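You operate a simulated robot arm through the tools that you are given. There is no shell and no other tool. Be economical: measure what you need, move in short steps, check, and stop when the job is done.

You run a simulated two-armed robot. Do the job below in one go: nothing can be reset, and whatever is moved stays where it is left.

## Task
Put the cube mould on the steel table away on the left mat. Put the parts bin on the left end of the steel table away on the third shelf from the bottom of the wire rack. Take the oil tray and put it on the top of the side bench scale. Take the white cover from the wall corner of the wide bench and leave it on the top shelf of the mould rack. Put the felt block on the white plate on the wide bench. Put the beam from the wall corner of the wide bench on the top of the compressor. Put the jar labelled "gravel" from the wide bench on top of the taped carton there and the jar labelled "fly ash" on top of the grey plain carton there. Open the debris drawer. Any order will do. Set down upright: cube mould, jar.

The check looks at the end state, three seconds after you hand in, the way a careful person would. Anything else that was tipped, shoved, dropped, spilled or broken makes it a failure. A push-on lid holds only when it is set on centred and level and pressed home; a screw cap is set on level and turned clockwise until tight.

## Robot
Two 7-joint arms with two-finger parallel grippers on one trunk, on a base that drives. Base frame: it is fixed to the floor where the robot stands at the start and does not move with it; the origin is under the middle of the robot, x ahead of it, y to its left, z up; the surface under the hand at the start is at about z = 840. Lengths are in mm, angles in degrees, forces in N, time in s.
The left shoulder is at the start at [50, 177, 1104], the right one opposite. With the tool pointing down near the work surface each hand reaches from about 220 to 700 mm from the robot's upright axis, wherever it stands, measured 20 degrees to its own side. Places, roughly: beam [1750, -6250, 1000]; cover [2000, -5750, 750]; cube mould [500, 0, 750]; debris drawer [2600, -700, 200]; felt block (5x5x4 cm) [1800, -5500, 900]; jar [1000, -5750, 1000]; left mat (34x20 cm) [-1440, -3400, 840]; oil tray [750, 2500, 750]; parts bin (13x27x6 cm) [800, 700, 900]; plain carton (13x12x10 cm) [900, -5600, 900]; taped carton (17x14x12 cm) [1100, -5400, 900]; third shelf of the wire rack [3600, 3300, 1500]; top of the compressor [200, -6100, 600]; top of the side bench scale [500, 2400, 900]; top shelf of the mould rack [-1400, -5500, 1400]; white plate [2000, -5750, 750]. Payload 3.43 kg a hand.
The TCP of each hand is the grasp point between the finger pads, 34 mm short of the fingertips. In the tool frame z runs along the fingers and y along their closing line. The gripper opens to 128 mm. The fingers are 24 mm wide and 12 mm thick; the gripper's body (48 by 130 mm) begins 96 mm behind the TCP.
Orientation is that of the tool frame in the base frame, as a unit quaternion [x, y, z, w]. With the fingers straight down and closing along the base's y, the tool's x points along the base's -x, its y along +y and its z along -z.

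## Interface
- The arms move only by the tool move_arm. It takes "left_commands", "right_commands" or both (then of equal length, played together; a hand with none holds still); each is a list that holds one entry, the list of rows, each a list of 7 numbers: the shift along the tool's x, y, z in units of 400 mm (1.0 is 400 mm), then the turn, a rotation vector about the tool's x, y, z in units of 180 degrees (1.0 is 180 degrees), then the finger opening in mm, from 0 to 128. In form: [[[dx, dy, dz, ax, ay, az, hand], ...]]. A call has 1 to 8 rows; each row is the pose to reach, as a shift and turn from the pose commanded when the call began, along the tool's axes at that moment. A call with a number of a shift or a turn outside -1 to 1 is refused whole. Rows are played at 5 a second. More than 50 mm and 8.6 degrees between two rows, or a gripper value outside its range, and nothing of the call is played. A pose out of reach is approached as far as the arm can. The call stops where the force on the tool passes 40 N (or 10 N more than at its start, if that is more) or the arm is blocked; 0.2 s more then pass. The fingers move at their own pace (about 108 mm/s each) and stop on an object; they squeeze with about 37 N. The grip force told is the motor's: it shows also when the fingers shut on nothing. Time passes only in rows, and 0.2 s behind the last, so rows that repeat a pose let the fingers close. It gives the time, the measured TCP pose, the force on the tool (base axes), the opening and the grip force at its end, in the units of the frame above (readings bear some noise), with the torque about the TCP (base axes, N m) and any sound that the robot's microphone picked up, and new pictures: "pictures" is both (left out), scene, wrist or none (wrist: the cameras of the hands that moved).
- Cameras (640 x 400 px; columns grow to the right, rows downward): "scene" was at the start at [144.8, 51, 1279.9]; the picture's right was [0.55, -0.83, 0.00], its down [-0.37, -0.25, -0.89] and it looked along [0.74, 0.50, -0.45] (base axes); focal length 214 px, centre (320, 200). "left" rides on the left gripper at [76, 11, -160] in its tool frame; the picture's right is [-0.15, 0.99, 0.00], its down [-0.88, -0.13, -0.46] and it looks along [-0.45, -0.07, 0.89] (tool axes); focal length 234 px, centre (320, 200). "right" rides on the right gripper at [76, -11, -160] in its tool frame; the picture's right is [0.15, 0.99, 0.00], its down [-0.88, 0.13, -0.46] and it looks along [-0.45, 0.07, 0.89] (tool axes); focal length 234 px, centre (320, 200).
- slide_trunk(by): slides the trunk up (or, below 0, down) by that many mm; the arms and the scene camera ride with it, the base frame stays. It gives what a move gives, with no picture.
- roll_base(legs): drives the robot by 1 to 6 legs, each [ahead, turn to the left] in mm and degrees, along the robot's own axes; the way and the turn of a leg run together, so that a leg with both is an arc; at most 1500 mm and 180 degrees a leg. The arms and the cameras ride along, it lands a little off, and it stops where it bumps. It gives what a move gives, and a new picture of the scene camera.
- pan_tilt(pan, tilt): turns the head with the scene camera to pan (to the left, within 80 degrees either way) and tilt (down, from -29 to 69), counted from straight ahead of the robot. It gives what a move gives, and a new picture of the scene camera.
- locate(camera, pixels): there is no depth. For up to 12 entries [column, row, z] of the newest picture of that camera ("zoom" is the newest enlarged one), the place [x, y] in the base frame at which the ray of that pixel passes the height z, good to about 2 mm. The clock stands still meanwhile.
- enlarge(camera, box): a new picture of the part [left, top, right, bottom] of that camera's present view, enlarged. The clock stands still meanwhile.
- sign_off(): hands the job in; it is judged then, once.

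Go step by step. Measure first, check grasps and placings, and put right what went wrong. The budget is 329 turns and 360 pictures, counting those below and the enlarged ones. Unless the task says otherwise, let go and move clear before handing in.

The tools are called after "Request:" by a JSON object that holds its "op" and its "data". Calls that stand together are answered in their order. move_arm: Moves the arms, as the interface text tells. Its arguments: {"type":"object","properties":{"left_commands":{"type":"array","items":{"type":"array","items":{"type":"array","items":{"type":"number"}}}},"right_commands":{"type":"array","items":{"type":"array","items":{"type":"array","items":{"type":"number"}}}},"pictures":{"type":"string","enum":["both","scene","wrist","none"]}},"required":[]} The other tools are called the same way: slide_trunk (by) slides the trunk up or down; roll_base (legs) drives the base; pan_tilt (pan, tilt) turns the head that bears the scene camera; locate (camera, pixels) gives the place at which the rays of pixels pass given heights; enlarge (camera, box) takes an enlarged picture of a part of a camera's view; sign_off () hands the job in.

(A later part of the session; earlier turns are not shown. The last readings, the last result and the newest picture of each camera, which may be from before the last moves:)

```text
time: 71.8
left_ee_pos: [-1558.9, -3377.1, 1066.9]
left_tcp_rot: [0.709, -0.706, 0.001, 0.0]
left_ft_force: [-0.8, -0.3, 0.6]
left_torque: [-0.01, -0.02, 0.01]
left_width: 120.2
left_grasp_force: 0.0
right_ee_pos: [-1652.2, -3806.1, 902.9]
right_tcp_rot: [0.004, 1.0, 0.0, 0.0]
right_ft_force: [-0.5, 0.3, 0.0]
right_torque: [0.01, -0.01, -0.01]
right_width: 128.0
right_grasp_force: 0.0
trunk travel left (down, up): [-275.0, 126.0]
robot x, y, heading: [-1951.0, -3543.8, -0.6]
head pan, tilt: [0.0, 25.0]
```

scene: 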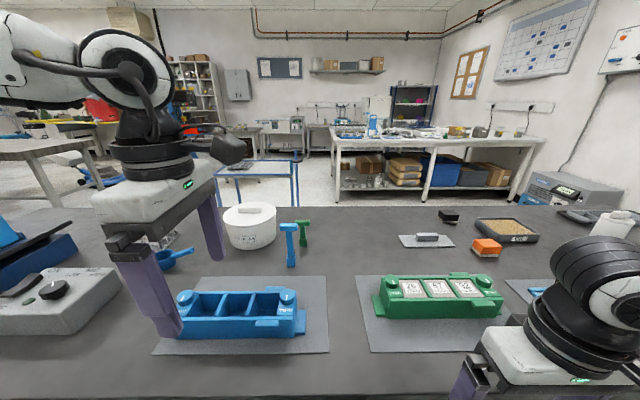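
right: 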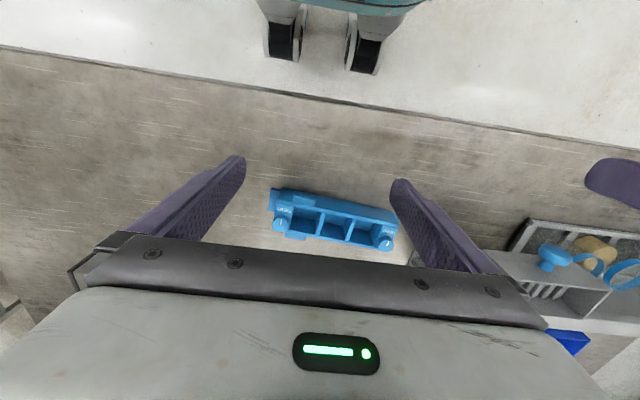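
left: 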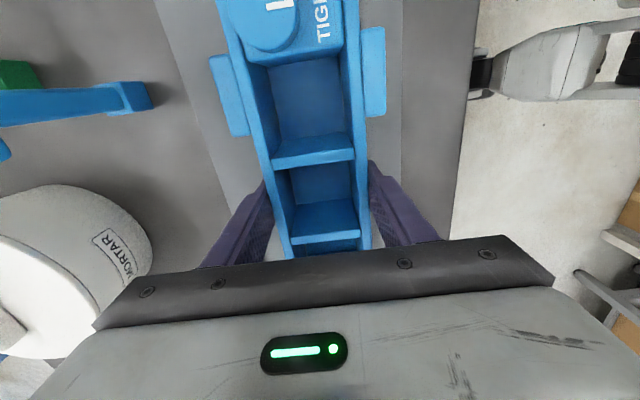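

The mould stands on the mat. Now measure the wide bench from here to plan the drive.

Request:
{"op": "locate", "data": {"camera": "scene", "pixels": [[338, 203, 0], [425, 202, 0], [510, 200, 0], [332, 136, 870], [440, 141, 870], [540, 138, 870], [598, 200, 0], [520, 195, 0]]}}

Request:
{"op": "enlarge", "data": {"camera": "scene", "box": [320, 70, 640, 270]}}

```text
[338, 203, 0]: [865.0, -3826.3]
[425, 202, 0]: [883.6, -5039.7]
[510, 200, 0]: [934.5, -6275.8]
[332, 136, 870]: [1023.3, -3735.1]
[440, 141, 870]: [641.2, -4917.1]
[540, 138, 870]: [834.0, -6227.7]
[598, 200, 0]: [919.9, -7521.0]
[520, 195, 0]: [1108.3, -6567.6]
```

```text
2.00 times, centred on (480, 170) of scene
```

zoom: 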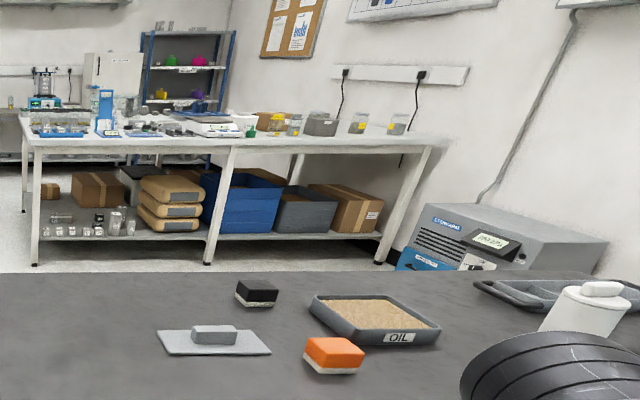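

The wide bench is a peninsula with west edge x≈850, y -3830…-6280. I drive around the north via the open floor.

Request:
{"op": "roll_base", "data": {"legs": [[-250, 0], [0, 91], [1500, 0], [560, 0], [0, -91]]}}

Request:
{"op": "pan_tilt", "data": {"pan": -20, "tilt": 25}}

```text
time: 91.3
left_ee_pos: [-1833.8, -1351.4, 1064.8]
left_tcp_rot: [-0.69, 0.724, -0.001, 0.0]
left_ft_force: [0.4, 0.2, -0.5]
left_torque: [-0.02, -0.01, -0.02]
left_width: 120.0
left_grasp_force: 0.2
right_ee_pos: [-1949.0, -1775.9, 903.1]
right_tcp_rot: [0.03, 1.0, 0.0, 0.0]
right_ft_force: [-0.6, -0.6, 0.3]
right_torque: [0.02, 0.02, -0.01]
right_width: 128.2
right_grasp_force: 0.1
trunk travel left (down, up): [-275.0, 126.0]
robot x, y, heading: [-2232.9, -1497.4, -3.5]
head pan, tilt: [0.0, 25.0]
```

scene: 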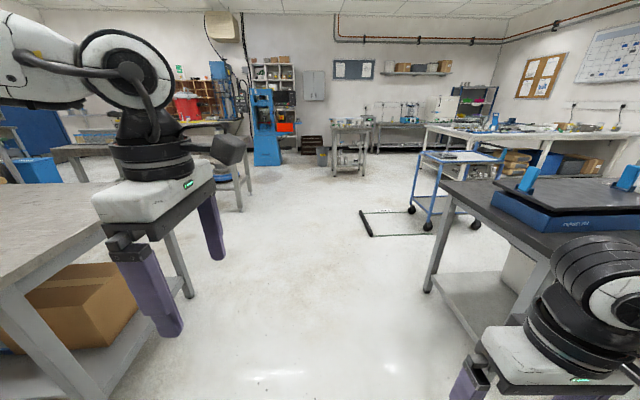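

```text
time: 92.1
left_ee_pos: [-1834.8, -1352.6, 1065.2]
left_tcp_rot: [-0.69, 0.723, -0.001, 0.0]
left_ft_force: [-0.9, 0.3, 0.3]
left_torque: [0.01, 0.0, 0.01]
left_width: 120.4
left_grasp_force: 0.0
right_ee_pos: [-1950.7, -1775.3, 902.9]
right_tcp_rot: [0.03, 1.0, 0.001, 0.0]
right_ft_force: [-0.1, 0.4, 0.4]
right_torque: [0.01, 0.02, 0.0]
right_width: 127.9
right_grasp_force: 0.1
trunk travel left (down, up): [-275.0, 126.0]
robot x, y, heading: [-2235.9, -1500.8, -3.5]
head pan, tilt: [-20.0, 25.0]
```

scene: 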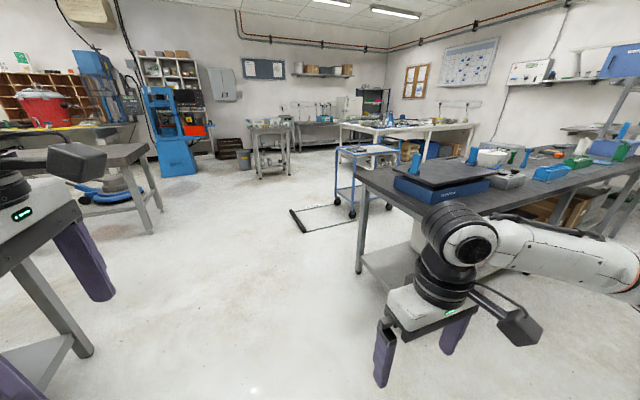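

Clear floor ahead. Drive east to x≈560 and turn south.

Request:
{"op": "roll_base", "data": {"legs": [[0, 4], [1500, 0], [1320, 0], [0, -90]]}}

Request:
{"op": "pan_tilt", "data": {"pan": 0, "tilt": 25}}

```text
time: 110.3
left_ee_pos: [791.4, -1902.1, 1065.0]
left_tcp_rot: [0.003, 1.0, -0.001, 0.0]
left_ft_force: [-0.8, -0.5, 0.5]
left_torque: [0.0, 0.02, 0.02]
left_width: 120.2
left_grasp_force: 0.2
right_ee_pos: [364.3, -1805.6, 902.9]
right_tcp_rot: [0.714, 0.7, 0.001, 0.001]
right_ft_force: [0.3, 0.8, -0.3]
right_torque: [-0.01, 0.01, 0.01]
right_width: 128.0
right_grasp_force: 0.0
trunk travel left (down, up): [-275.0, 126.0]
robot x, y, heading: [626.2, -1506.7, -91.0]
head pan, tilt: [-20.0, 25.0]
```

scene: 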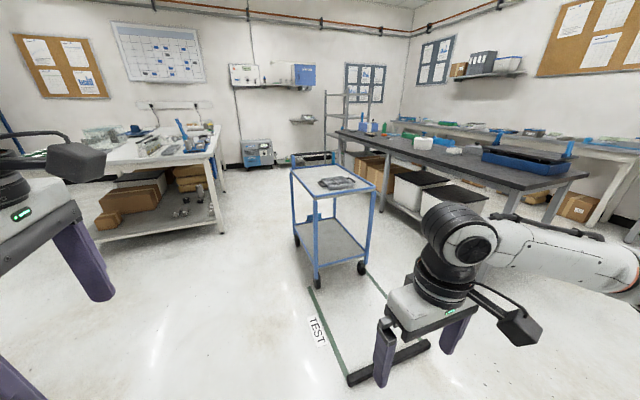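

```text
time: 111.1
left_ee_pos: [793.2, -1903.2, 1065.6]
left_tcp_rot: [0.004, 1.0, -0.001, -0.001]
left_ft_force: [0.0, -1.3, -0.9]
left_torque: [0.02, -0.03, -0.01]
left_width: 119.8
left_grasp_force: 0.1
right_ee_pos: [364.3, -1805.0, 904.6]
right_tcp_rot: [0.714, 0.7, -0.001, -0.001]
right_ft_force: [0.2, -0.6, -0.6]
right_torque: [-0.02, 0.01, 0.0]
right_width: 127.7
right_grasp_force: 0.2
trunk travel left (down, up): [-275.0, 126.0]
robot x, y, heading: [626.1, -1506.7, -91.2]
head pan, tilt: [0.0, 25.0]
```

scene: 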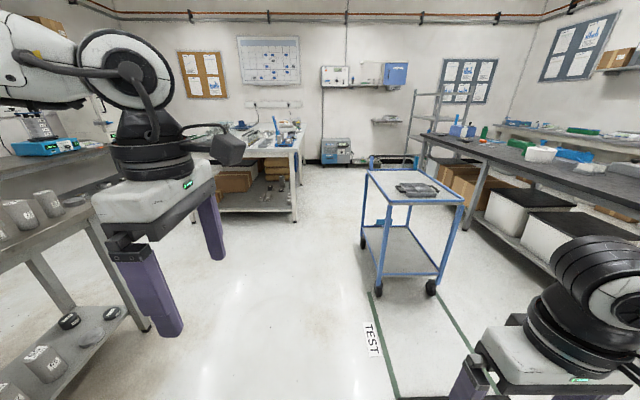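

Request:
{"op": "locate", "data": {"camera": "scene", "pixels": [[145, 328, 0], [90, 205, 840], [300, 150, 870], [295, 220, 0], [192, 220, 0], [360, 230, 0], [378, 290, 0], [430, 292, 0], [323, 164, 0], [350, 164, 0]]}}

```text
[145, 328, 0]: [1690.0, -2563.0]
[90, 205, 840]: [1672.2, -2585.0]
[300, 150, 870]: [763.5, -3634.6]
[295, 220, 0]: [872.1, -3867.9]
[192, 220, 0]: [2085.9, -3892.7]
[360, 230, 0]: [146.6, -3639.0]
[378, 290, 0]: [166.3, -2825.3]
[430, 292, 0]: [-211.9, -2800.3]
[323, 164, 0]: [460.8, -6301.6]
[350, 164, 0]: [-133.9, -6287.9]
```

Lane x≈550 is clear. Drive south and then face the bench.

Request:
{"op": "roll_base", "data": {"legs": [[1500, -1], [1500, 0], [800, 0]]}}

Request:
{"op": "pan_tilt", "data": {"pan": 60, "tilt": 25}}

```text
time: 129.5
left_ee_pos: [519.9, -5709.3, 1066.9]
left_tcp_rot: [0.035, 0.999, -0.001, -0.001]
left_ft_force: [-0.7, -0.1, -0.2]
left_torque: [0.01, -0.01, -0.02]
left_width: 120.1
left_grasp_force: 0.1
right_ee_pos: [98.5, -5585.3, 903.6]
right_tcp_rot: [0.736, 0.677, 0.0, 0.0]
right_ft_force: [-0.6, 0.0, 0.1]
right_torque: [0.02, 0.0, 0.01]
right_width: 127.9
right_grasp_force: 0.0
trunk travel left (down, up): [-275.0, 126.0]
robot x, y, heading: [379.0, -5306.7, -94.9]
head pan, tilt: [0.0, 25.0]
```

scene: 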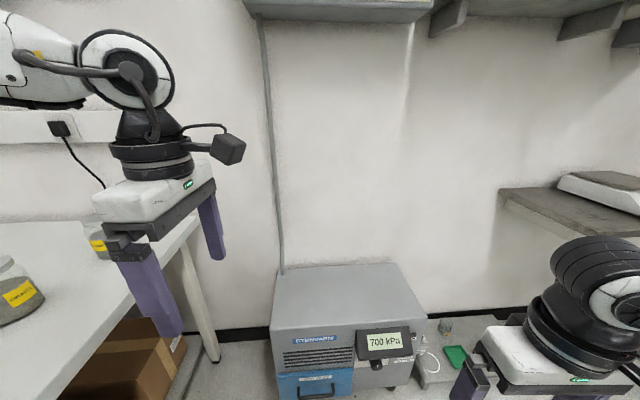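

```text
time: 130.8
left_ee_pos: [519.9, -5709.2, 1065.4]
left_tcp_rot: [0.036, 0.999, -0.001, -0.001]
left_ft_force: [0.4, 0.7, -0.9]
left_torque: [-0.02, 0.01, -0.01]
left_width: 120.1
left_grasp_force: 0.1
right_ee_pos: [99.9, -5586.6, 902.8]
right_tcp_rot: [0.735, 0.678, 0.0, 0.0]
right_ft_force: [-0.4, 0.3, 0.2]
right_torque: [-0.03, 0.0, 0.0]
right_width: 127.9
right_grasp_force: 0.0
trunk travel left (down, up): [-275.0, 126.0]
robot x, y, heading: [381.5, -5307.8, -94.8]
head pan, tilt: [60.0, 25.0]
```

scene: 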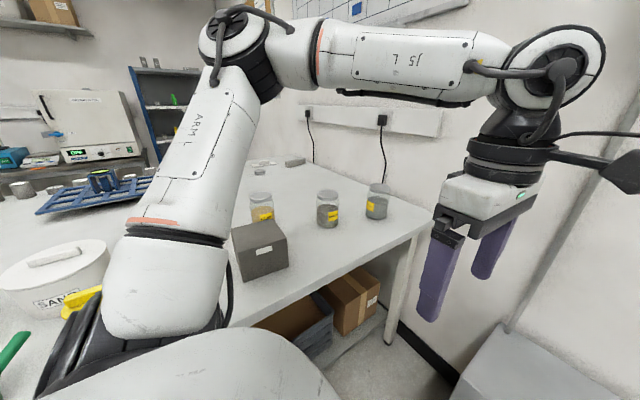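

Jars at (262,207),(328,207),(377,200) and grey carton (258,250). Turn to face the bench.

Request:
{"op": "roll_base", "data": {"legs": [[0, 95]]}}

Request:
{"op": "pan_tilt", "data": {"pan": -5, "tilt": 30}}

```text
time: 135.2
left_ee_pos: [770.9, -5130.7, 1066.3]
left_tcp_rot: [0.714, -0.7, 0.001, 0.001]
left_ft_force: [0.5, -1.0, -0.6]
left_torque: [0.01, 0.01, 0.0]
left_width: 120.0
left_grasp_force: 0.1
right_ee_pos: [682.8, -5558.9, 902.8]
right_tcp_rot: [-0.003, 1.0, 0.0, 0.0]
right_ft_force: [-0.7, 0.6, -0.7]
right_torque: [-0.03, -0.01, -0.01]
right_width: 127.9
right_grasp_force: 0.1
trunk travel left (down, up): [-275.0, 126.0]
robot x, y, heading: [379.8, -5303.8, 0.2]
head pan, tilt: [60.0, 25.0]
```

scene: 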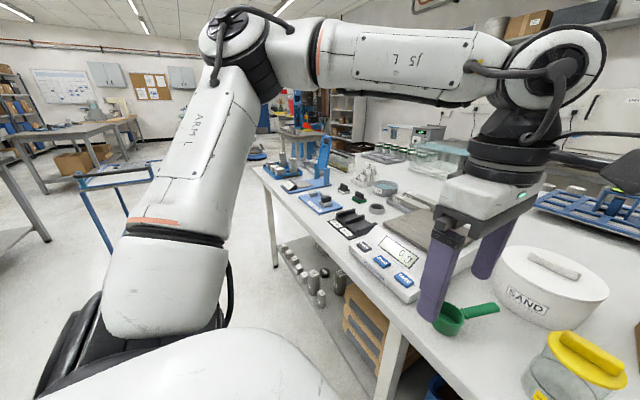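

```text
time: 136.6
left_ee_pos: [769.1, -5129.6, 1065.0]
left_tcp_rot: [0.714, -0.701, 0.001, 0.0]
left_ft_force: [0.8, -0.3, 0.2]
left_torque: [-0.01, 0.0, 0.01]
left_width: 120.3
left_grasp_force: 0.0
right_ee_pos: [683.6, -5559.4, 903.9]
right_tcp_rot: [-0.004, 1.0, 0.0, -0.001]
right_ft_force: [0.0, -1.1, -0.5]
right_torque: [0.02, -0.02, 0.02]
right_width: 128.0
right_grasp_force: 0.1
trunk travel left (down, up): [-275.0, 126.0]
robot x, y, heading: [380.4, -5307.0, 0.7]
head pan, tilt: [-5.0, 30.0]
```

scene: 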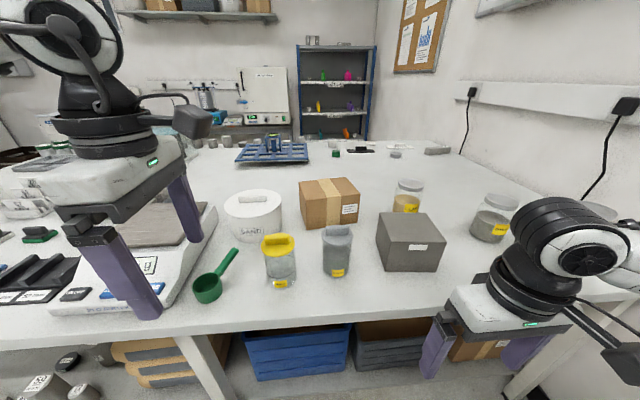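

Request:
{"op": "enlarge", "data": {"camera": "scene", "box": [200, 165, 520, 365]}}

Request:
{"op": "enlarge", "data": {"camera": "scene", "box": [220, 120, 476, 280]}}

```text
2.00 times, centred on (360, 265) of scene
```

zoom: 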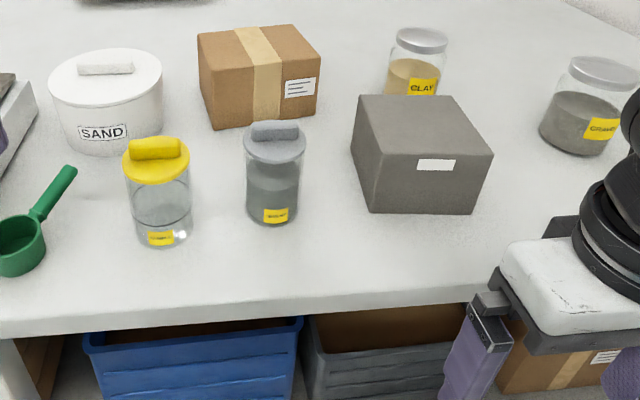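

```text
2.50 times, centred on (348, 200) of scene
```

zoom: 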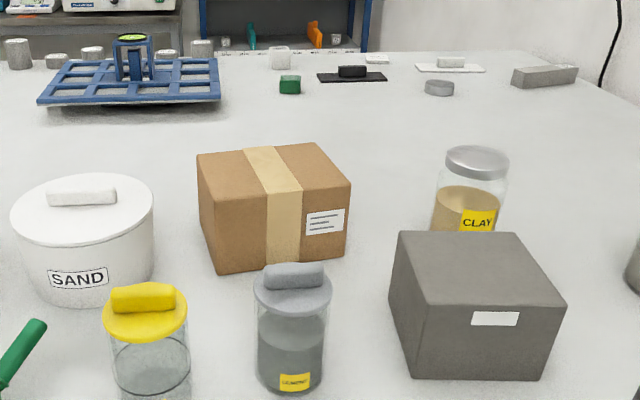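

Labels CLAY and probably GRAVEL (right) are seen; another jar is hidden by the right hand. Lower the right hand in front of the bench and look right.

Request:
{"op": "move_arm", "data": {"right_commands": [[[0.05, 0, 0.1, 0, 0, 0, 128], [0.1, 0, 0.2, 0, 0, 0, 128], [0.15, 0, 0.3, 0, 0, 0, 128], [0.15, 0, 0.4, 0, 0, 0, 128], [0.15, 0, 0.45, 0, 0, 0, 128]]], "pictures": "none"}}

Request:
{"op": "pan_tilt", "data": {"pan": -25, "tilt": 30}}

Request:
{"op": "enlarge", "data": {"camera": "scene", "box": [160, 140, 400, 290]}}

```text
time: 137.8
left_ee_pos: [769.1, -5128.8, 1066.0]
left_tcp_rot: [0.714, -0.7, 0.001, 0.0]
left_ft_force: [0.1, 0.1, 0.6]
left_torque: [0.01, -0.01, -0.02]
left_width: 120.2
left_grasp_force: 0.1
right_ee_pos: [620.0, -5558.8, 724.3]
right_tcp_rot: [-0.004, 1.0, 0.001, 0.0]
right_ft_force: [0.5, 0.0, -0.3]
right_torque: [-0.03, 0.03, 0.01]
right_width: 127.9
right_grasp_force: 0.2
right hand out of reach, approached as far as the arm can: row 2, 3
trunk travel left (down, up): [-275.0, 126.0]
robot x, y, heading: [381.7, -5304.9, -0.0]
head pan, tilt: [-5.0, 30.0]
```

```text
time: 138.6
left_ee_pos: [768.6, -5130.0, 1066.3]
left_tcp_rot: [0.714, -0.7, 0.001, 0.0]
left_ft_force: [0.1, -0.7, 0.0]
left_torque: [0.01, 0.03, 0.02]
left_width: 120.0
left_grasp_force: 0.1
right_ee_pos: [620.5, -5559.6, 724.7]
right_tcp_rot: [-0.003, 1.0, -0.001, 0.0]
right_ft_force: [-0.1, 0.6, -0.7]
right_torque: [0.06, -0.05, 0.01]
right_width: 128.0
right_grasp_force: 0.0
trunk travel left (down, up): [-275.0, 126.0]
robot x, y, heading: [380.9, -5302.3, 0.1]
head pan, tilt: [-25.0, 30.0]
```

scene: 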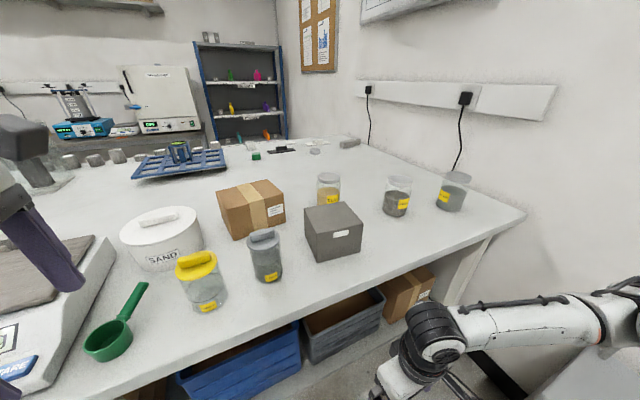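

```text
2.67 times, centred on (280, 215) of scene
```

zoom: 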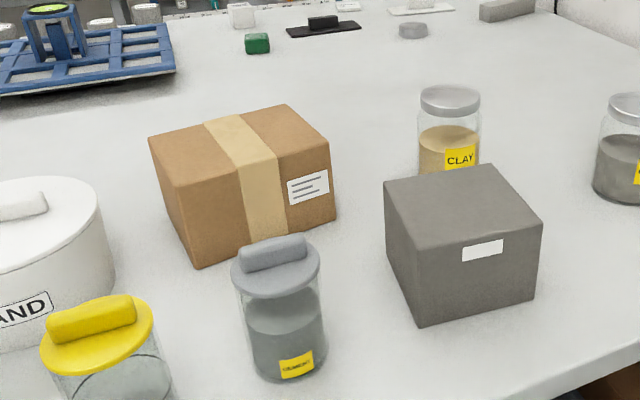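

Request:
{"op": "enlarge", "data": {"camera": "scene", "box": [360, 160, 480, 235]}}

Request:
{"op": "enlarge", "data": {"camera": "scene", "box": [170, 225, 290, 320]}}

Request:
{"op": "locate", "data": {"camera": "scene", "pixels": [[397, 216, 870], [385, 205, 870], [409, 206, 870], [450, 211, 870], [437, 200, 870], [466, 200, 870], [318, 261, 870], [363, 250, 870], [236, 239, 870], [285, 224, 870], [526, 215, 870], [328, 203, 870]]}}

```text
5.33 times, centred on (420, 198) of scene
```

zoom: 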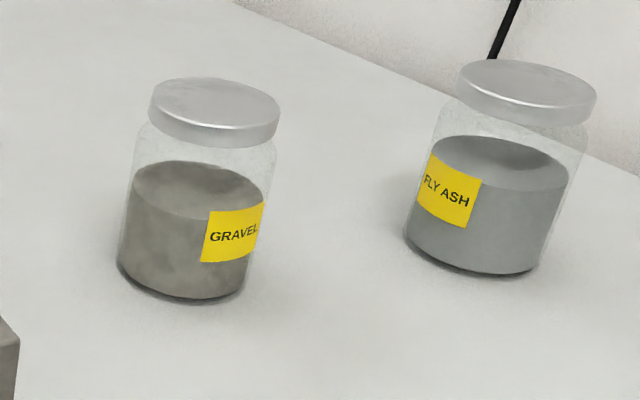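

```text
4.21 times, centred on (230, 272) of scene
```

zoom: 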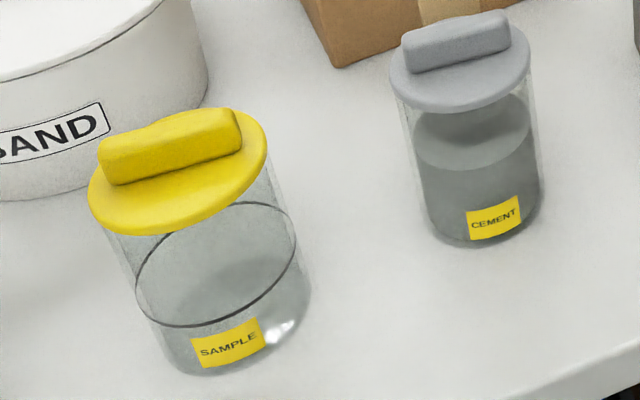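

```text
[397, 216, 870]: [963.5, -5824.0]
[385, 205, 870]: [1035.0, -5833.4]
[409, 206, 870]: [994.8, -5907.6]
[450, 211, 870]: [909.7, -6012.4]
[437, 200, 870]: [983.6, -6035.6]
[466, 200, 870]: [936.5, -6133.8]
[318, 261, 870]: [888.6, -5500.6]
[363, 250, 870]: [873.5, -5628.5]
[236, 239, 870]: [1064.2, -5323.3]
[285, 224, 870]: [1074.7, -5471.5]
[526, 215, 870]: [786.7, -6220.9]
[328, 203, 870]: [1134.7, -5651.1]
```

GRAVEL at about (1000,-5860), FLY ASH about (945,-6070); cartons at ~(1150,-5400) and (935,-5560); bench top appears near z≈895. I raise the right hand and shift the base to y≈-5580.

Request:
{"op": "move_arm", "data": {"right_commands": [[[0, 0, -0.12, 0, 0, 0, 128], [0, 0, -0.24, 0, 0, 0, 128], [0, 0, -0.36, 0, 0, 0, 128], [0, 0, -0.48, 0, 0, 0, 128], [0, 0, -0.6, 0, 0, 0, 128], [0, 0, -0.72, 0, 0, 0, 128], [0, 0, -0.84, 0, 0, 0, 128], [0, 0, -0.92, 0, 0, 0, 128]]], "pictures": "none"}}

Request:
{"op": "roll_base", "data": {"legs": [[0, -90], [275, 0], [0, 90], [120, 0]]}}

```text
time: 140.4
left_ee_pos: [769.5, -5130.5, 1066.2]
left_tcp_rot: [0.714, -0.7, 0.001, 0.0]
left_ft_force: [0.3, 0.4, 0.2]
left_torque: [-0.02, 0.01, -0.01]
left_width: 120.1
left_grasp_force: 0.0
right_ee_pos: [619.5, -5561.3, 1091.9]
right_tcp_rot: [-0.002, 1.0, 0.001, -0.001]
right_ft_force: [-0.7, 0.8, 0.8]
right_torque: [-0.02, 0.01, 0.01]
right_width: 128.2
right_grasp_force: 0.0
right hand out of reach, approached as far as the arm can: row 1, 2, 3, 4, 5
trunk travel left (down, up): [-275.0, 126.0]
robot x, y, heading: [382.0, -5308.5, 0.6]
head pan, tilt: [-25.0, 30.0]
```

```text
time: 150.7
left_ee_pos: [895.9, -5401.6, 1065.1]
left_tcp_rot: [0.717, -0.697, 0.001, 0.001]
left_ft_force: [0.0, 0.2, 0.0]
left_torque: [0.05, 0.04, -0.02]
left_width: 120.1
left_grasp_force: 0.1
right_ee_pos: [751.2, -5835.5, 1090.7]
right_tcp_rot: [-0.008, 1.0, 0.0, -0.001]
right_ft_force: [0.2, 0.5, -0.8]
right_torque: [0.0, 0.04, 0.02]
right_width: 127.8
right_grasp_force: 0.0
trunk travel left (down, up): [-275.0, 126.0]
robot x, y, heading: [507.8, -5581.9, 0.4]
head pan, tilt: [-25.0, 30.0]
```

scene: 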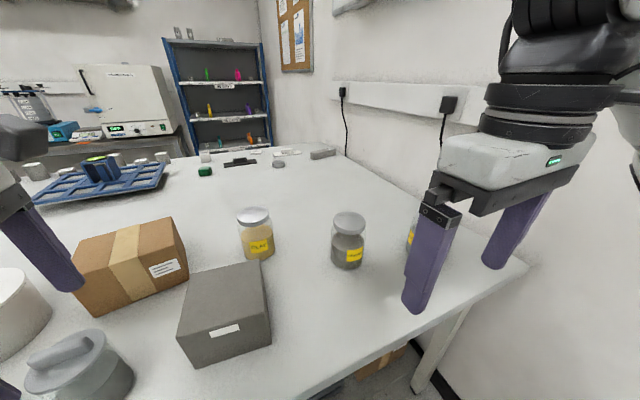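

Request:
{"op": "enlarge", "data": {"camera": "scene", "box": [60, 195, 420, 395]}}

Request:
{"op": "locate", "data": {"camera": "scene", "pixels": [[195, 369, 870], [271, 345, 870], [195, 369, 897], [271, 345, 897], [96, 317, 897], [188, 278, 897], [332, 258, 897], [364, 260, 897], [348, 271, 897], [348, 271, 870]]}}

```text
1.78 times, centred on (240, 295) of scene
```

zoom: 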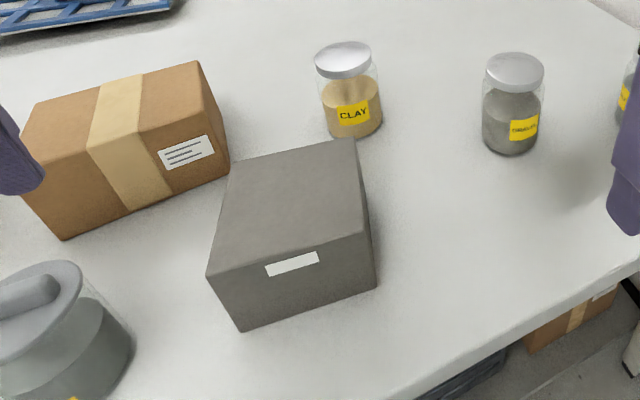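

```text
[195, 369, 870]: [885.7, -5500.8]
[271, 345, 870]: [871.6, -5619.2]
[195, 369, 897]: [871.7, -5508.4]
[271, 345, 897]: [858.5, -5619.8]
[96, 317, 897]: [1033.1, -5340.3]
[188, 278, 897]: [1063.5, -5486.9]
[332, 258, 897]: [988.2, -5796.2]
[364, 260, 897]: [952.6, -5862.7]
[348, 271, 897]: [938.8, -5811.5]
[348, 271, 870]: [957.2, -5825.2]
```

Bench top is z≈870. I get precise jar and carton positions at z=870 from the enlarged picture.

Request:
{"op": "locate", "data": {"camera": "zoom", "pixels": [[483, 137, 870], [540, 143, 870], [512, 155, 870], [488, 68, 990], [543, 78, 990], [208, 275, 970], [353, 140, 970], [360, 235, 970], [237, 172, 970], [22, 122, 990], [197, 62, 990], [226, 135, 990]]}}

Request:
{"op": "move_arm", "data": {"right_commands": [[[0, 0, 0, 0, 0, 0, 128]]], "pictures": "wrist"}}

```text
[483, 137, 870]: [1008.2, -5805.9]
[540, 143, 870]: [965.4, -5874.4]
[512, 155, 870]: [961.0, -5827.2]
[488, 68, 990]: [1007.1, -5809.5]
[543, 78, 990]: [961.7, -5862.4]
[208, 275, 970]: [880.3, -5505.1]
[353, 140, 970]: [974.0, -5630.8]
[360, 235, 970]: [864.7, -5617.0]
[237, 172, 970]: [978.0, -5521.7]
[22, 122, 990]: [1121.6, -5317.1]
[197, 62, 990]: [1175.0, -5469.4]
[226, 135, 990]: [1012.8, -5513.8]
```

```text
time: 151.1
left_ee_pos: [894.6, -5401.8, 1065.6]
left_tcp_rot: [0.717, -0.697, 0.001, 0.0]
left_ft_force: [-0.1, 0.5, 0.4]
left_torque: [0.0, 0.0, -0.01]
left_width: 120.2
left_grasp_force: 0.2
right_ee_pos: [750.6, -5835.7, 1090.3]
right_tcp_rot: [-0.007, 1.0, 0.0, 0.001]
right_ft_force: [0.1, 0.3, -0.1]
right_torque: [0.01, -0.02, 0.01]
right_width: 127.7
right_grasp_force: 0.0
trunk travel left (down, up): [-275.0, 126.0]
robot x, y, heading: [502.8, -5582.2, 0.7]
head pan, tilt: [-25.0, 30.0]
```

right: 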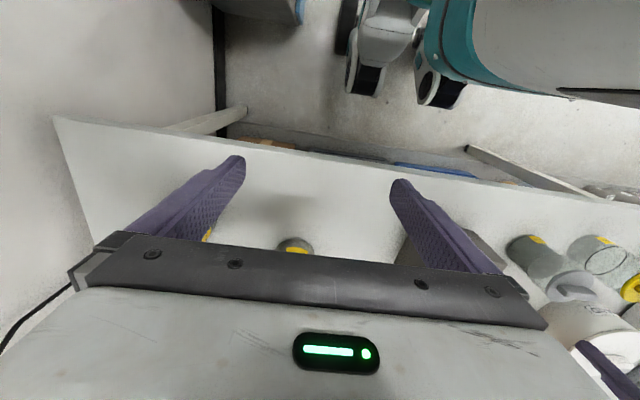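

Jar centre ≈(992,-5846), 80 mm wide, top ≈983. I descend at x≈815 and then slide the open fingers forward around it.

Request:
{"op": "move_arm", "data": {"right_commands": [[[-0.04, -0.01, 0.1, 0, 0, 0, 128], [-0.08, -0.02, 0.2, 0, 0, 0, 128], [-0.12, -0.03, 0.3, 0, 0, 0, 128], [-0.16, -0.034, 0.4, 0, 0, 0, 128], [-0.25, -0.034, 0.4125, 0, 0, 0, 128], [-0.33, -0.034, 0.4125, 0, 0, 0, 128], [-0.33, -0.034, 0.4125, 0, 0, 0, 128]]], "pictures": "both"}}

```text
time: 152.7
left_ee_pos: [894.9, -5401.8, 1065.4]
left_tcp_rot: [0.717, -0.697, 0.002, 0.0]
left_ft_force: [-0.1, 0.2, -0.9]
left_torque: [0.0, 0.0, 0.0]
left_width: 120.0
left_grasp_force: 0.0
right_ee_pos: [882.9, -5844.1, 924.0]
right_tcp_rot: [-0.008, 1.0, 0.001, 0.0]
right_ft_force: [0.7, -0.2, 0.3]
right_torque: [0.0, 0.03, 0.03]
right_width: 128.0
right_grasp_force: 0.1
trunk travel left (down, up): [-275.0, 126.0]
robot x, y, heading: [504.7, -5581.1, 0.9]
head pan, tilt: [-25.0, 30.0]
```

scene: 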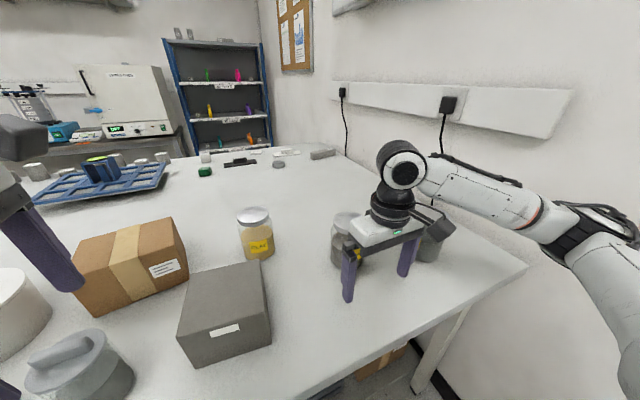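
right: 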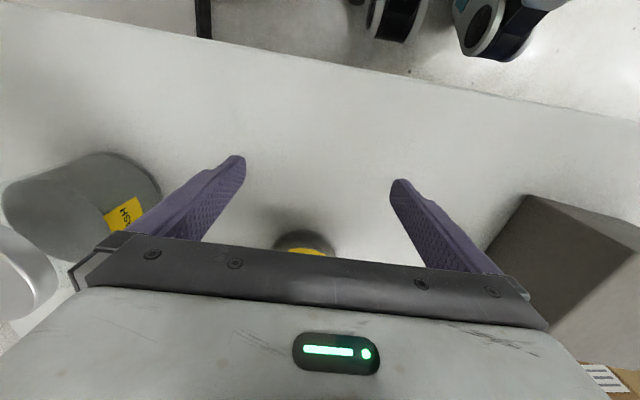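

Request:
{"op": "move_arm", "data": {"right_commands": [[[-0.09, 0, 0, 0, 0, 0, 128], [-0.18, 0, 0, 0, 0, 0, 128], [-0.2725, 0, 0, 0, 0, 0, 128], [-0.2725, 0, 0, 0, 0, 0, 100], [-0.2725, 0, 0, 0, 0, 0, 50], [-0.2725, 0, 0, 0, 0, 0, 50], [-0.2725, 0, 0, 0, 0, 0, 50]]], "pictures": "both"}}

```text
time: 154.3
left_ee_pos: [894.4, -5402.0, 1065.4]
left_tcp_rot: [0.717, -0.697, 0.001, 0.0]
left_ft_force: [-0.1, -0.4, -0.5]
left_torque: [0.0, 0.01, -0.01]
left_width: 119.9
left_grasp_force: 0.1
right_ee_pos: [990.7, -5844.3, 927.4]
right_tcp_rot: [-0.007, 1.0, 0.001, 0.0]
right_ft_force: [0.5, -3.1, 1.7]
right_torque: [-0.38, 0.0, 0.02]
right_width: 82.5
right_grasp_force: 37.4
trunk travel left (down, up): [-275.0, 126.0]
robot x, y, heading: [508.3, -5581.5, 0.8]
head pan, tilt: [-25.0, 30.0]
```

scene: 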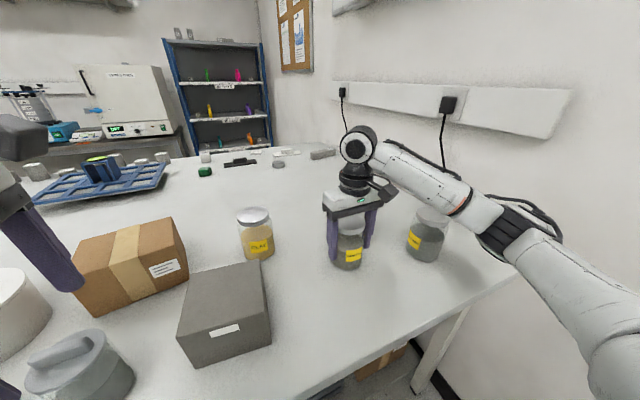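
right: 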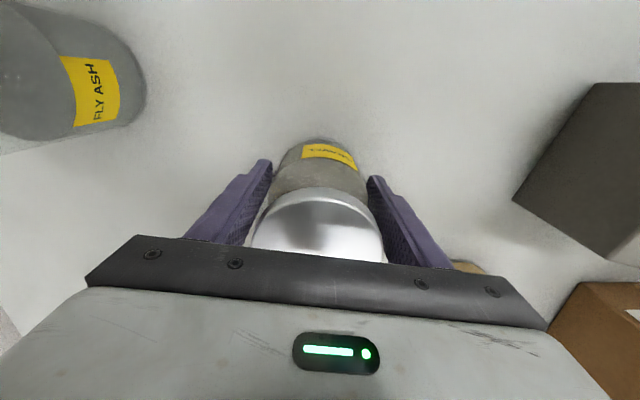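

Gripped at 82 mm. Lift and draw back towards the robot.

Request:
{"op": "move_arm", "data": {"right_commands": [[[0, 0, -0.05, 0, 0, 0, 50], [0, 0, -0.15, 0, 0, 0, 50], [0.05, 0, -0.25, 0, 0, 0, 50], [0.13, 0, -0.33, 0, 0, 0, 50], [0.22, 0, -0.39, 0, 0, 0, 50], [0.3, 0, -0.42, 0, 0, 0, 50], [0.3, 0, -0.42, 0, 0, 0, 50]]], "pictures": "both"}}

```text
time: 155.9
left_ee_pos: [895.4, -5402.1, 1064.5]
left_tcp_rot: [0.717, -0.697, 0.001, 0.001]
left_ft_force: [0.2, -0.6, -0.9]
left_torque: [-0.06, 0.03, 0.02]
left_width: 119.8
left_grasp_force: 0.0
right_ee_pos: [873.5, -5847.9, 1094.6]
right_tcp_rot: [-0.006, 1.0, 0.001, -0.001]
right_ft_force: [-0.5, 0.2, -5.7]
right_torque: [-0.01, 0.05, -0.01]
right_width: 82.6
right_grasp_force: 36.5
trunk travel left (down, up): [-275.0, 126.0]
robot x, y, heading: [504.5, -5578.8, 0.6]
head pan, tilt: [-25.0, 30.0]
```

scene: 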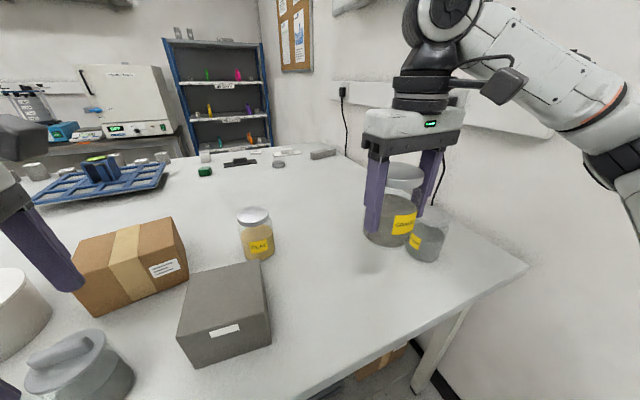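
right: 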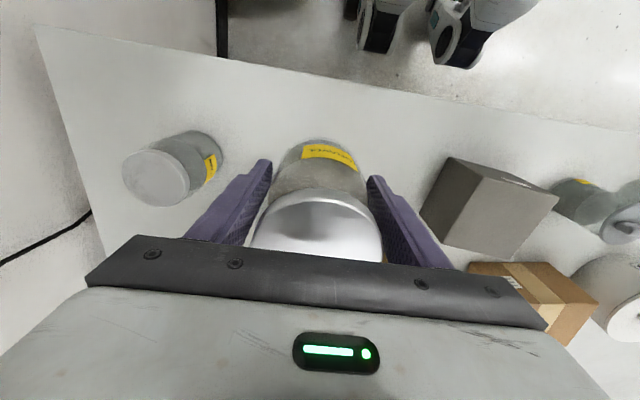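

Held steady. I raise and tuck the left hand and measure the taped carton more exactly.

Request:
{"op": "move_arm", "data": {"left_commands": [[[0, 0.06, -0.05, 0, 0, 0, 120], [0, 0.12, -0.1, 0, 0, 0, 120], [0, 0.18, -0.15, 0, 0, 0, 120], [0, 0.25, -0.2, 0, 0, 0, 120], [0, 0.3, -0.25, 0, 0, 0, 120]]], "pictures": "none"}}

Request:
{"op": "enlarge", "data": {"camera": "scene", "box": [60, 205, 220, 325]}}

```text
time: 157.1
left_ee_pos: [775.9, -5406.8, 1164.9]
left_tcp_rot: [0.717, -0.697, 0.0, 0.0]
left_ft_force: [-0.2, -0.1, -0.5]
left_torque: [0.01, 0.0, -0.02]
left_width: 120.0
left_grasp_force: 0.2
right_ee_pos: [874.7, -5847.5, 1093.7]
right_tcp_rot: [-0.009, 1.0, 0.001, 0.0]
right_ft_force: [0.5, 0.1, -5.3]
right_torque: [-0.04, 0.04, 0.02]
right_width: 82.2
right_grasp_force: 37.2
trunk travel left (down, up): [-275.0, 126.0]
robot x, y, heading: [505.8, -5580.9, 0.9]
head pan, tilt: [-25.0, 30.0]
```

```text
3.33 times, centred on (140, 265) of scene
```

zoom: 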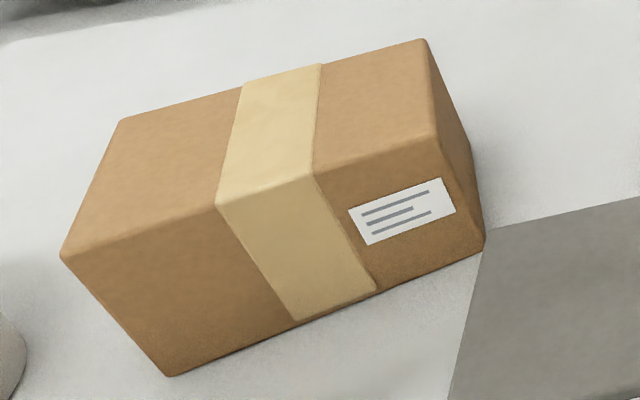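

Request:
{"op": "locate", "data": {"camera": "zoom", "pixels": [[62, 255, 990], [120, 118, 990], [425, 38, 990], [436, 135, 990], [167, 377, 870], [486, 240, 870]]}}

```text
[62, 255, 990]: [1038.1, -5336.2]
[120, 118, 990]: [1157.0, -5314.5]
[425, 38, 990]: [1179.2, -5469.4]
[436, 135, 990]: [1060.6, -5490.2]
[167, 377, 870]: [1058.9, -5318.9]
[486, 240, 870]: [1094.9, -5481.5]
```

Carton top is ≈z 975, centre ≈(1133,-5392). Raise the trunk 100 mm and turn left 35° so it lies on the right hand's side.

Request:
{"op": "slide_trunk", "data": {"by": 100}}

Request:
{"op": "roll_base", "data": {"legs": [[0, 35]]}}

Request:
{"op": "pan_tilt", "data": {"pan": -20, "tilt": 35}}

```text
time: 158.4
left_ee_pos: [777.4, -5405.9, 1264.0]
left_tcp_rot: [0.717, -0.697, 0.001, 0.001]
left_ft_force: [-0.1, 0.3, 0.3]
left_torque: [-0.01, 0.0, -0.02]
left_width: 120.1
left_grasp_force: 0.1
right_ee_pos: [874.5, -5847.7, 1193.8]
right_tcp_rot: [-0.007, 1.0, 0.001, -0.001]
right_ft_force: [-1.1, -0.7, -5.5]
right_torque: [0.04, 0.07, -0.01]
right_width: 82.5
right_grasp_force: 37.2
trunk travel left (down, up): [-375.0, 26.0]
robot x, y, heading: [504.7, -5580.6, 1.0]
head pan, tilt: [-25.0, 30.0]
```

```text
time: 160.5
left_ee_pos: [623.3, -5282.6, 1265.5]
left_tcp_rot: [0.896, -0.445, 0.001, 0.0]
left_ft_force: [-0.3, 0.0, 0.3]
left_torque: [-0.02, 0.02, 0.04]
left_width: 119.9
left_grasp_force: 0.1
right_ee_pos: [961.5, -5584.9, 1196.3]
right_tcp_rot: [-0.311, 0.95, 0.0, 0.0]
right_ft_force: [-0.2, -0.4, -6.1]
right_torque: [-0.07, 0.01, 0.0]
right_width: 82.0
right_grasp_force: 37.1
trunk travel left (down, up): [-375.0, 26.0]
robot x, y, heading: [504.6, -5583.1, 36.4]
head pan, tilt: [-25.0, 30.0]
```

scene: 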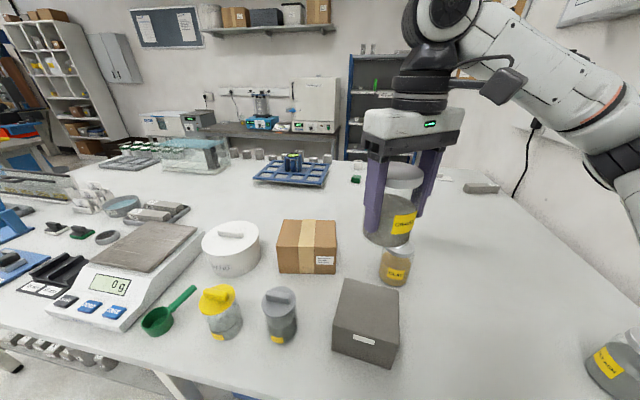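

```text
time: 161.2
left_ee_pos: [623.8, -5281.3, 1265.0]
left_tcp_rot: [0.895, -0.446, 0.001, 0.001]
left_ft_force: [0.3, 0.8, 0.5]
left_torque: [-0.01, 0.0, -0.03]
left_width: 120.1
left_grasp_force: 0.0
right_ee_pos: [962.6, -5585.3, 1194.0]
right_tcp_rot: [-0.312, 0.95, -0.001, -0.001]
right_ft_force: [0.1, 0.5, -5.2]
right_torque: [-0.04, 0.04, 0.0]
right_width: 82.6
right_grasp_force: 37.5
trunk travel left (down, up): [-375.0, 26.0]
robot x, y, heading: [505.8, -5581.1, 36.3]
head pan, tilt: [-20.0, 35.0]
```

scene: 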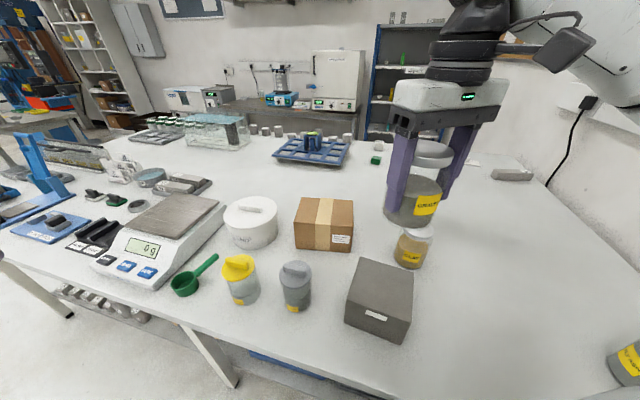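

Request:
{"op": "enlarge", "data": {"camera": "scene", "box": [240, 180, 432, 300]}}

```text
3.33 times, centred on (336, 240) of scene
```

zoom: 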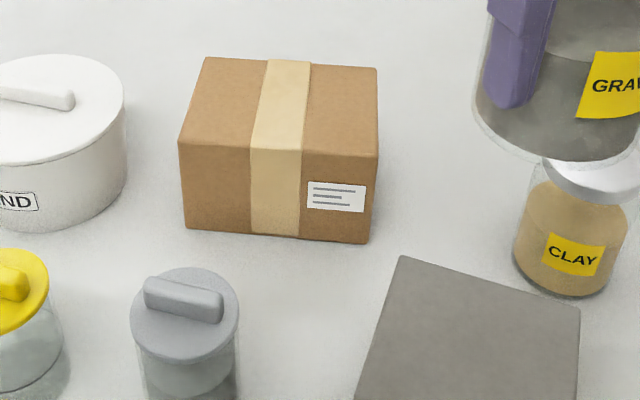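

Request:
{"op": "locate", "data": {"camera": "zoom", "pixels": [[180, 143, 975], [206, 57, 975], [377, 68, 975], [377, 158, 975], [180, 143, 990], [206, 57, 990], [377, 68, 990], [377, 158, 990], [187, 229, 870], [367, 243, 870]]}}

```text
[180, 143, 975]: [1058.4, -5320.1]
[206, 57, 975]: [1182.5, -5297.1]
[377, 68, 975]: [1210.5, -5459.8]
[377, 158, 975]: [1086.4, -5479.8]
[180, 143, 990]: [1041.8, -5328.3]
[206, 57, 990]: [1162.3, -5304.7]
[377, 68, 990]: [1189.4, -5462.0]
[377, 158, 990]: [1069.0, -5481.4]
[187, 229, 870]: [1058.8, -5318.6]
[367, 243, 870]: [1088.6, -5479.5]
```

Top at z=975 confirmed, centre (1134,-5389). Carry the jar over it.

Request:
{"op": "move_arm", "data": {"right_commands": [[[-0.106, 0.023, 0.03, 0, 0, 0, 50], [-0.212, 0.0465, 0.06, 0, 0, 0, 50], [-0.3185, 0.07, 0.09, 0, 0, 0, 50], [-0.425, 0.093, 0.12, 0, 0, 0, 50], [-0.531, 0.116, 0.16, 0, 0, 0, 50], [-0.637, 0.1395, 0.2, 0, 0, 0, 50], [-0.637, 0.1395, 0.25, 0, 0, 0, 50], [-0.637, 0.1395, 0.25, 0, 0, 0, 50]]], "pictures": "scene"}}

```text
time: 163.0
left_ee_pos: [624.1, -5281.7, 1265.1]
left_tcp_rot: [0.896, -0.445, 0.001, 0.0]
left_ft_force: [0.2, 0.2, 0.6]
left_torque: [-0.02, -0.04, -0.02]
left_width: 119.8
left_grasp_force: 0.0
right_ee_pos: [1135.2, -5387.9, 1095.1]
right_tcp_rot: [-0.312, 0.95, 0.0, -0.001]
right_ft_force: [-0.5, -0.4, -4.8]
right_torque: [-0.04, 0.06, 0.0]
right_width: 82.2
right_grasp_force: 37.4
trunk travel left (down, up): [-375.0, 26.0]
robot x, y, heading: [509.2, -5582.5, 36.5]
head pan, tilt: [-20.0, 35.0]
```

scene: 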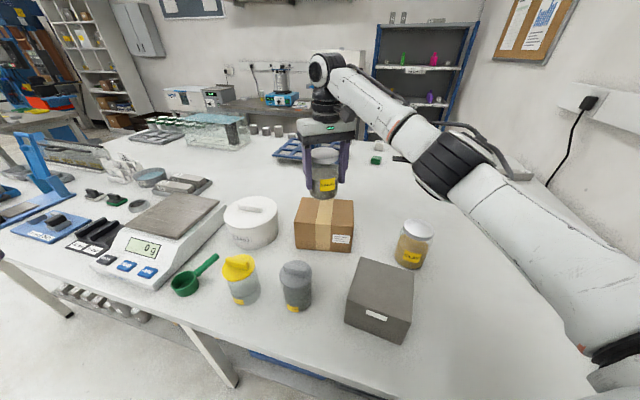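

Request:
{"op": "move_arm", "data": {"right_commands": [[[0, 0, 0.07, 0, 0, 0, 50], [0, 0, 0.13, 0, 0, 0, 50], [0, 0, 0.1425, 0, 0, 0, 50], [0, 0, 0.15, 0, 0, 0, 50], [0, 0, 0.155, 0, 0, 0, 50]]], "pictures": "none"}}

```text
time: 164.2
left_ee_pos: [623.0, -5284.1, 1265.5]
left_tcp_rot: [0.895, -0.446, 0.001, -0.001]
left_ft_force: [-0.1, -1.0, 0.4]
left_torque: [-0.02, 0.01, -0.01]
left_width: 120.2
left_grasp_force: 0.0
right_ee_pos: [1135.0, -5389.5, 1038.4]
right_tcp_rot: [-0.311, 0.951, 0.001, 0.005]
right_ft_force: [7.8, -4.7, 26.8]
right_torque: [-0.74, 0.03, 0.17]
right_width: 82.5
right_grasp_force: 37.0
trunk travel left (down, up): [-375.0, 26.0]
robot x, y, heading: [506.7, -5580.7, 36.1]
head pan, tilt: [-20.0, 35.0]
```

Contact at TCP z≈1038 with 27 N; ease off 4 mm and release.

Request:
{"op": "move_arm", "data": {"right_commands": [[[0, 0, -0.0075, 0, 0, 0, 50], [0, 0, -0.01, 0, 0, 0, 50], [0, 0, -0.01, 0, 0, 0, 50]]], "pictures": "none"}}

```text
time: 165.0
left_ee_pos: [622.4, -5282.4, 1264.6]
left_tcp_rot: [0.895, -0.445, 0.0, 0.0]
left_ft_force: [0.3, 0.1, -0.6]
left_torque: [0.01, 0.0, -0.02]
left_width: 120.2
left_grasp_force: 0.0
right_ee_pos: [1133.3, -5387.9, 1038.0]
right_tcp_rot: [-0.312, 0.95, 0.001, 0.002]
right_ft_force: [8.0, 0.1, 17.0]
right_torque: [-0.36, -0.6, 0.12]
right_width: 82.2
right_grasp_force: 36.3
trunk travel left (down, up): [-375.0, 26.0]
robot x, y, heading: [506.6, -5584.4, 36.0]
head pan, tilt: [-20.0, 35.0]
```

Request:
{"op": "move_arm", "data": {"right_commands": [[[0, 0, -0.006, 0, 0, 0, 50], [0, 0, -0.008, 0, 0, 0, 50], [0, 0, -0.008, 0, 0, 0, 60], [0, 0, -0.008, 0, 0, 0, 100], [0, 0, -0.008, 0, 0, 0, 128], [0, 0, -0.008, 0, 0, 0, 128]]], "pictures": "both"}}

```text
time: 166.4
left_ee_pos: [625.3, -5282.9, 1265.4]
left_tcp_rot: [0.895, -0.446, 0.001, 0.0]
left_ft_force: [-0.3, 0.0, 0.1]
left_torque: [-0.02, 0.01, 0.04]
left_width: 120.1
left_grasp_force: 0.1
right_ee_pos: [1134.4, -5388.3, 1039.3]
right_tcp_rot: [-0.311, 0.95, 0.0, -0.001]
right_ft_force: [0.8, -0.6, -0.3]
right_torque: [-0.02, 0.03, 0.02]
right_width: 127.8
right_grasp_force: 0.1
trunk travel left (down, up): [-375.0, 26.0]
robot x, y, heading: [507.8, -5579.2, 35.9]
head pan, tilt: [-20.0, 35.0]
```

scene: 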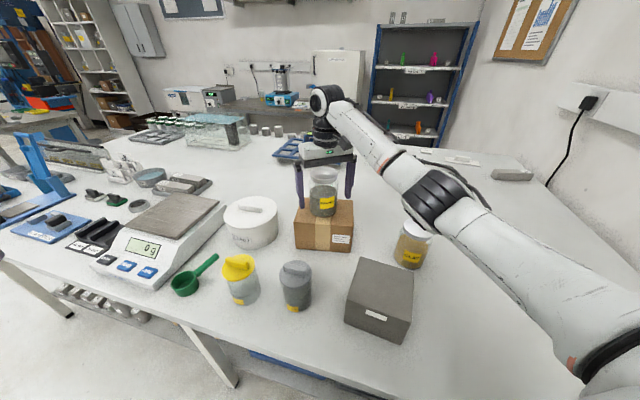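
right: 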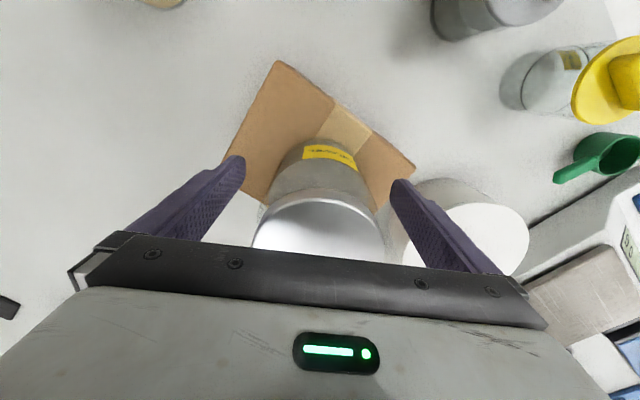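

The jar stands on the carton. Back out and rise.

Request:
{"op": "move_arm", "data": {"right_commands": [[[0.1, 0, 0, 0, 0, 0, 128], [0.2, 0, -0.02, 0, 0, 0, 128], [0.28, 0, -0.1, 0, 0, 0, 128], [0.34, 0, -0.2, 0, 0, 0, 128], [0.42, 0, -0.28, 0, 0, 0, 128], [0.52, 0, -0.32, 0, 0, 0, 128], [0.62, 0, -0.34, 0, 0, 0, 128]]], "pictures": "none"}}

Request:
{"op": "roll_base", "data": {"legs": [[0, -60]]}}

```text
time: 168.0
left_ee_pos: [623.7, -5282.0, 1265.1]
left_tcp_rot: [0.896, -0.444, 0.002, 0.0]
left_ft_force: [-0.3, -0.3, 0.3]
left_torque: [0.01, -0.01, 0.0]
left_width: 120.2
left_grasp_force: 0.1
right_ee_pos: [935.8, -5536.3, 1177.0]
right_tcp_rot: [-0.31, 0.951, 0.0, 0.0]
right_ft_force: [-0.8, -0.1, 0.9]
right_torque: [-0.02, 0.01, -0.01]
right_width: 128.1
right_grasp_force: 0.0
trunk travel left (down, up): [-375.0, 26.0]
robot x, y, heading: [505.3, -5580.8, 36.0]
head pan, tilt: [-20.0, 35.0]
```

```text
time: 171.0
left_ee_pos: [824.3, -5529.5, 1264.8]
left_tcp_rot: [-0.557, 0.831, -0.001, -0.001]
left_ft_force: [-0.6, -0.1, 0.1]
left_torque: [-0.01, -0.01, 0.04]
left_width: 120.2
left_grasp_force: 0.1
right_ee_pos: [762.5, -5927.3, 1177.5]
right_tcp_rot: [0.201, 0.98, 0.0, 0.0]
right_ft_force: [-0.1, 0.7, 0.8]
right_torque: [0.0, -0.02, -0.01]
right_width: 128.1
right_grasp_force: 0.2
trunk travel left (down, up): [-375.0, 26.0]
robot x, y, heading: [505.3, -5581.5, -23.1]
head pan, tilt: [-20.0, 35.0]
```

scene: 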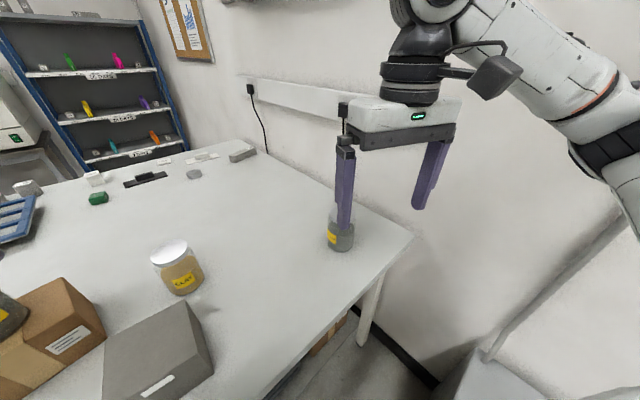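

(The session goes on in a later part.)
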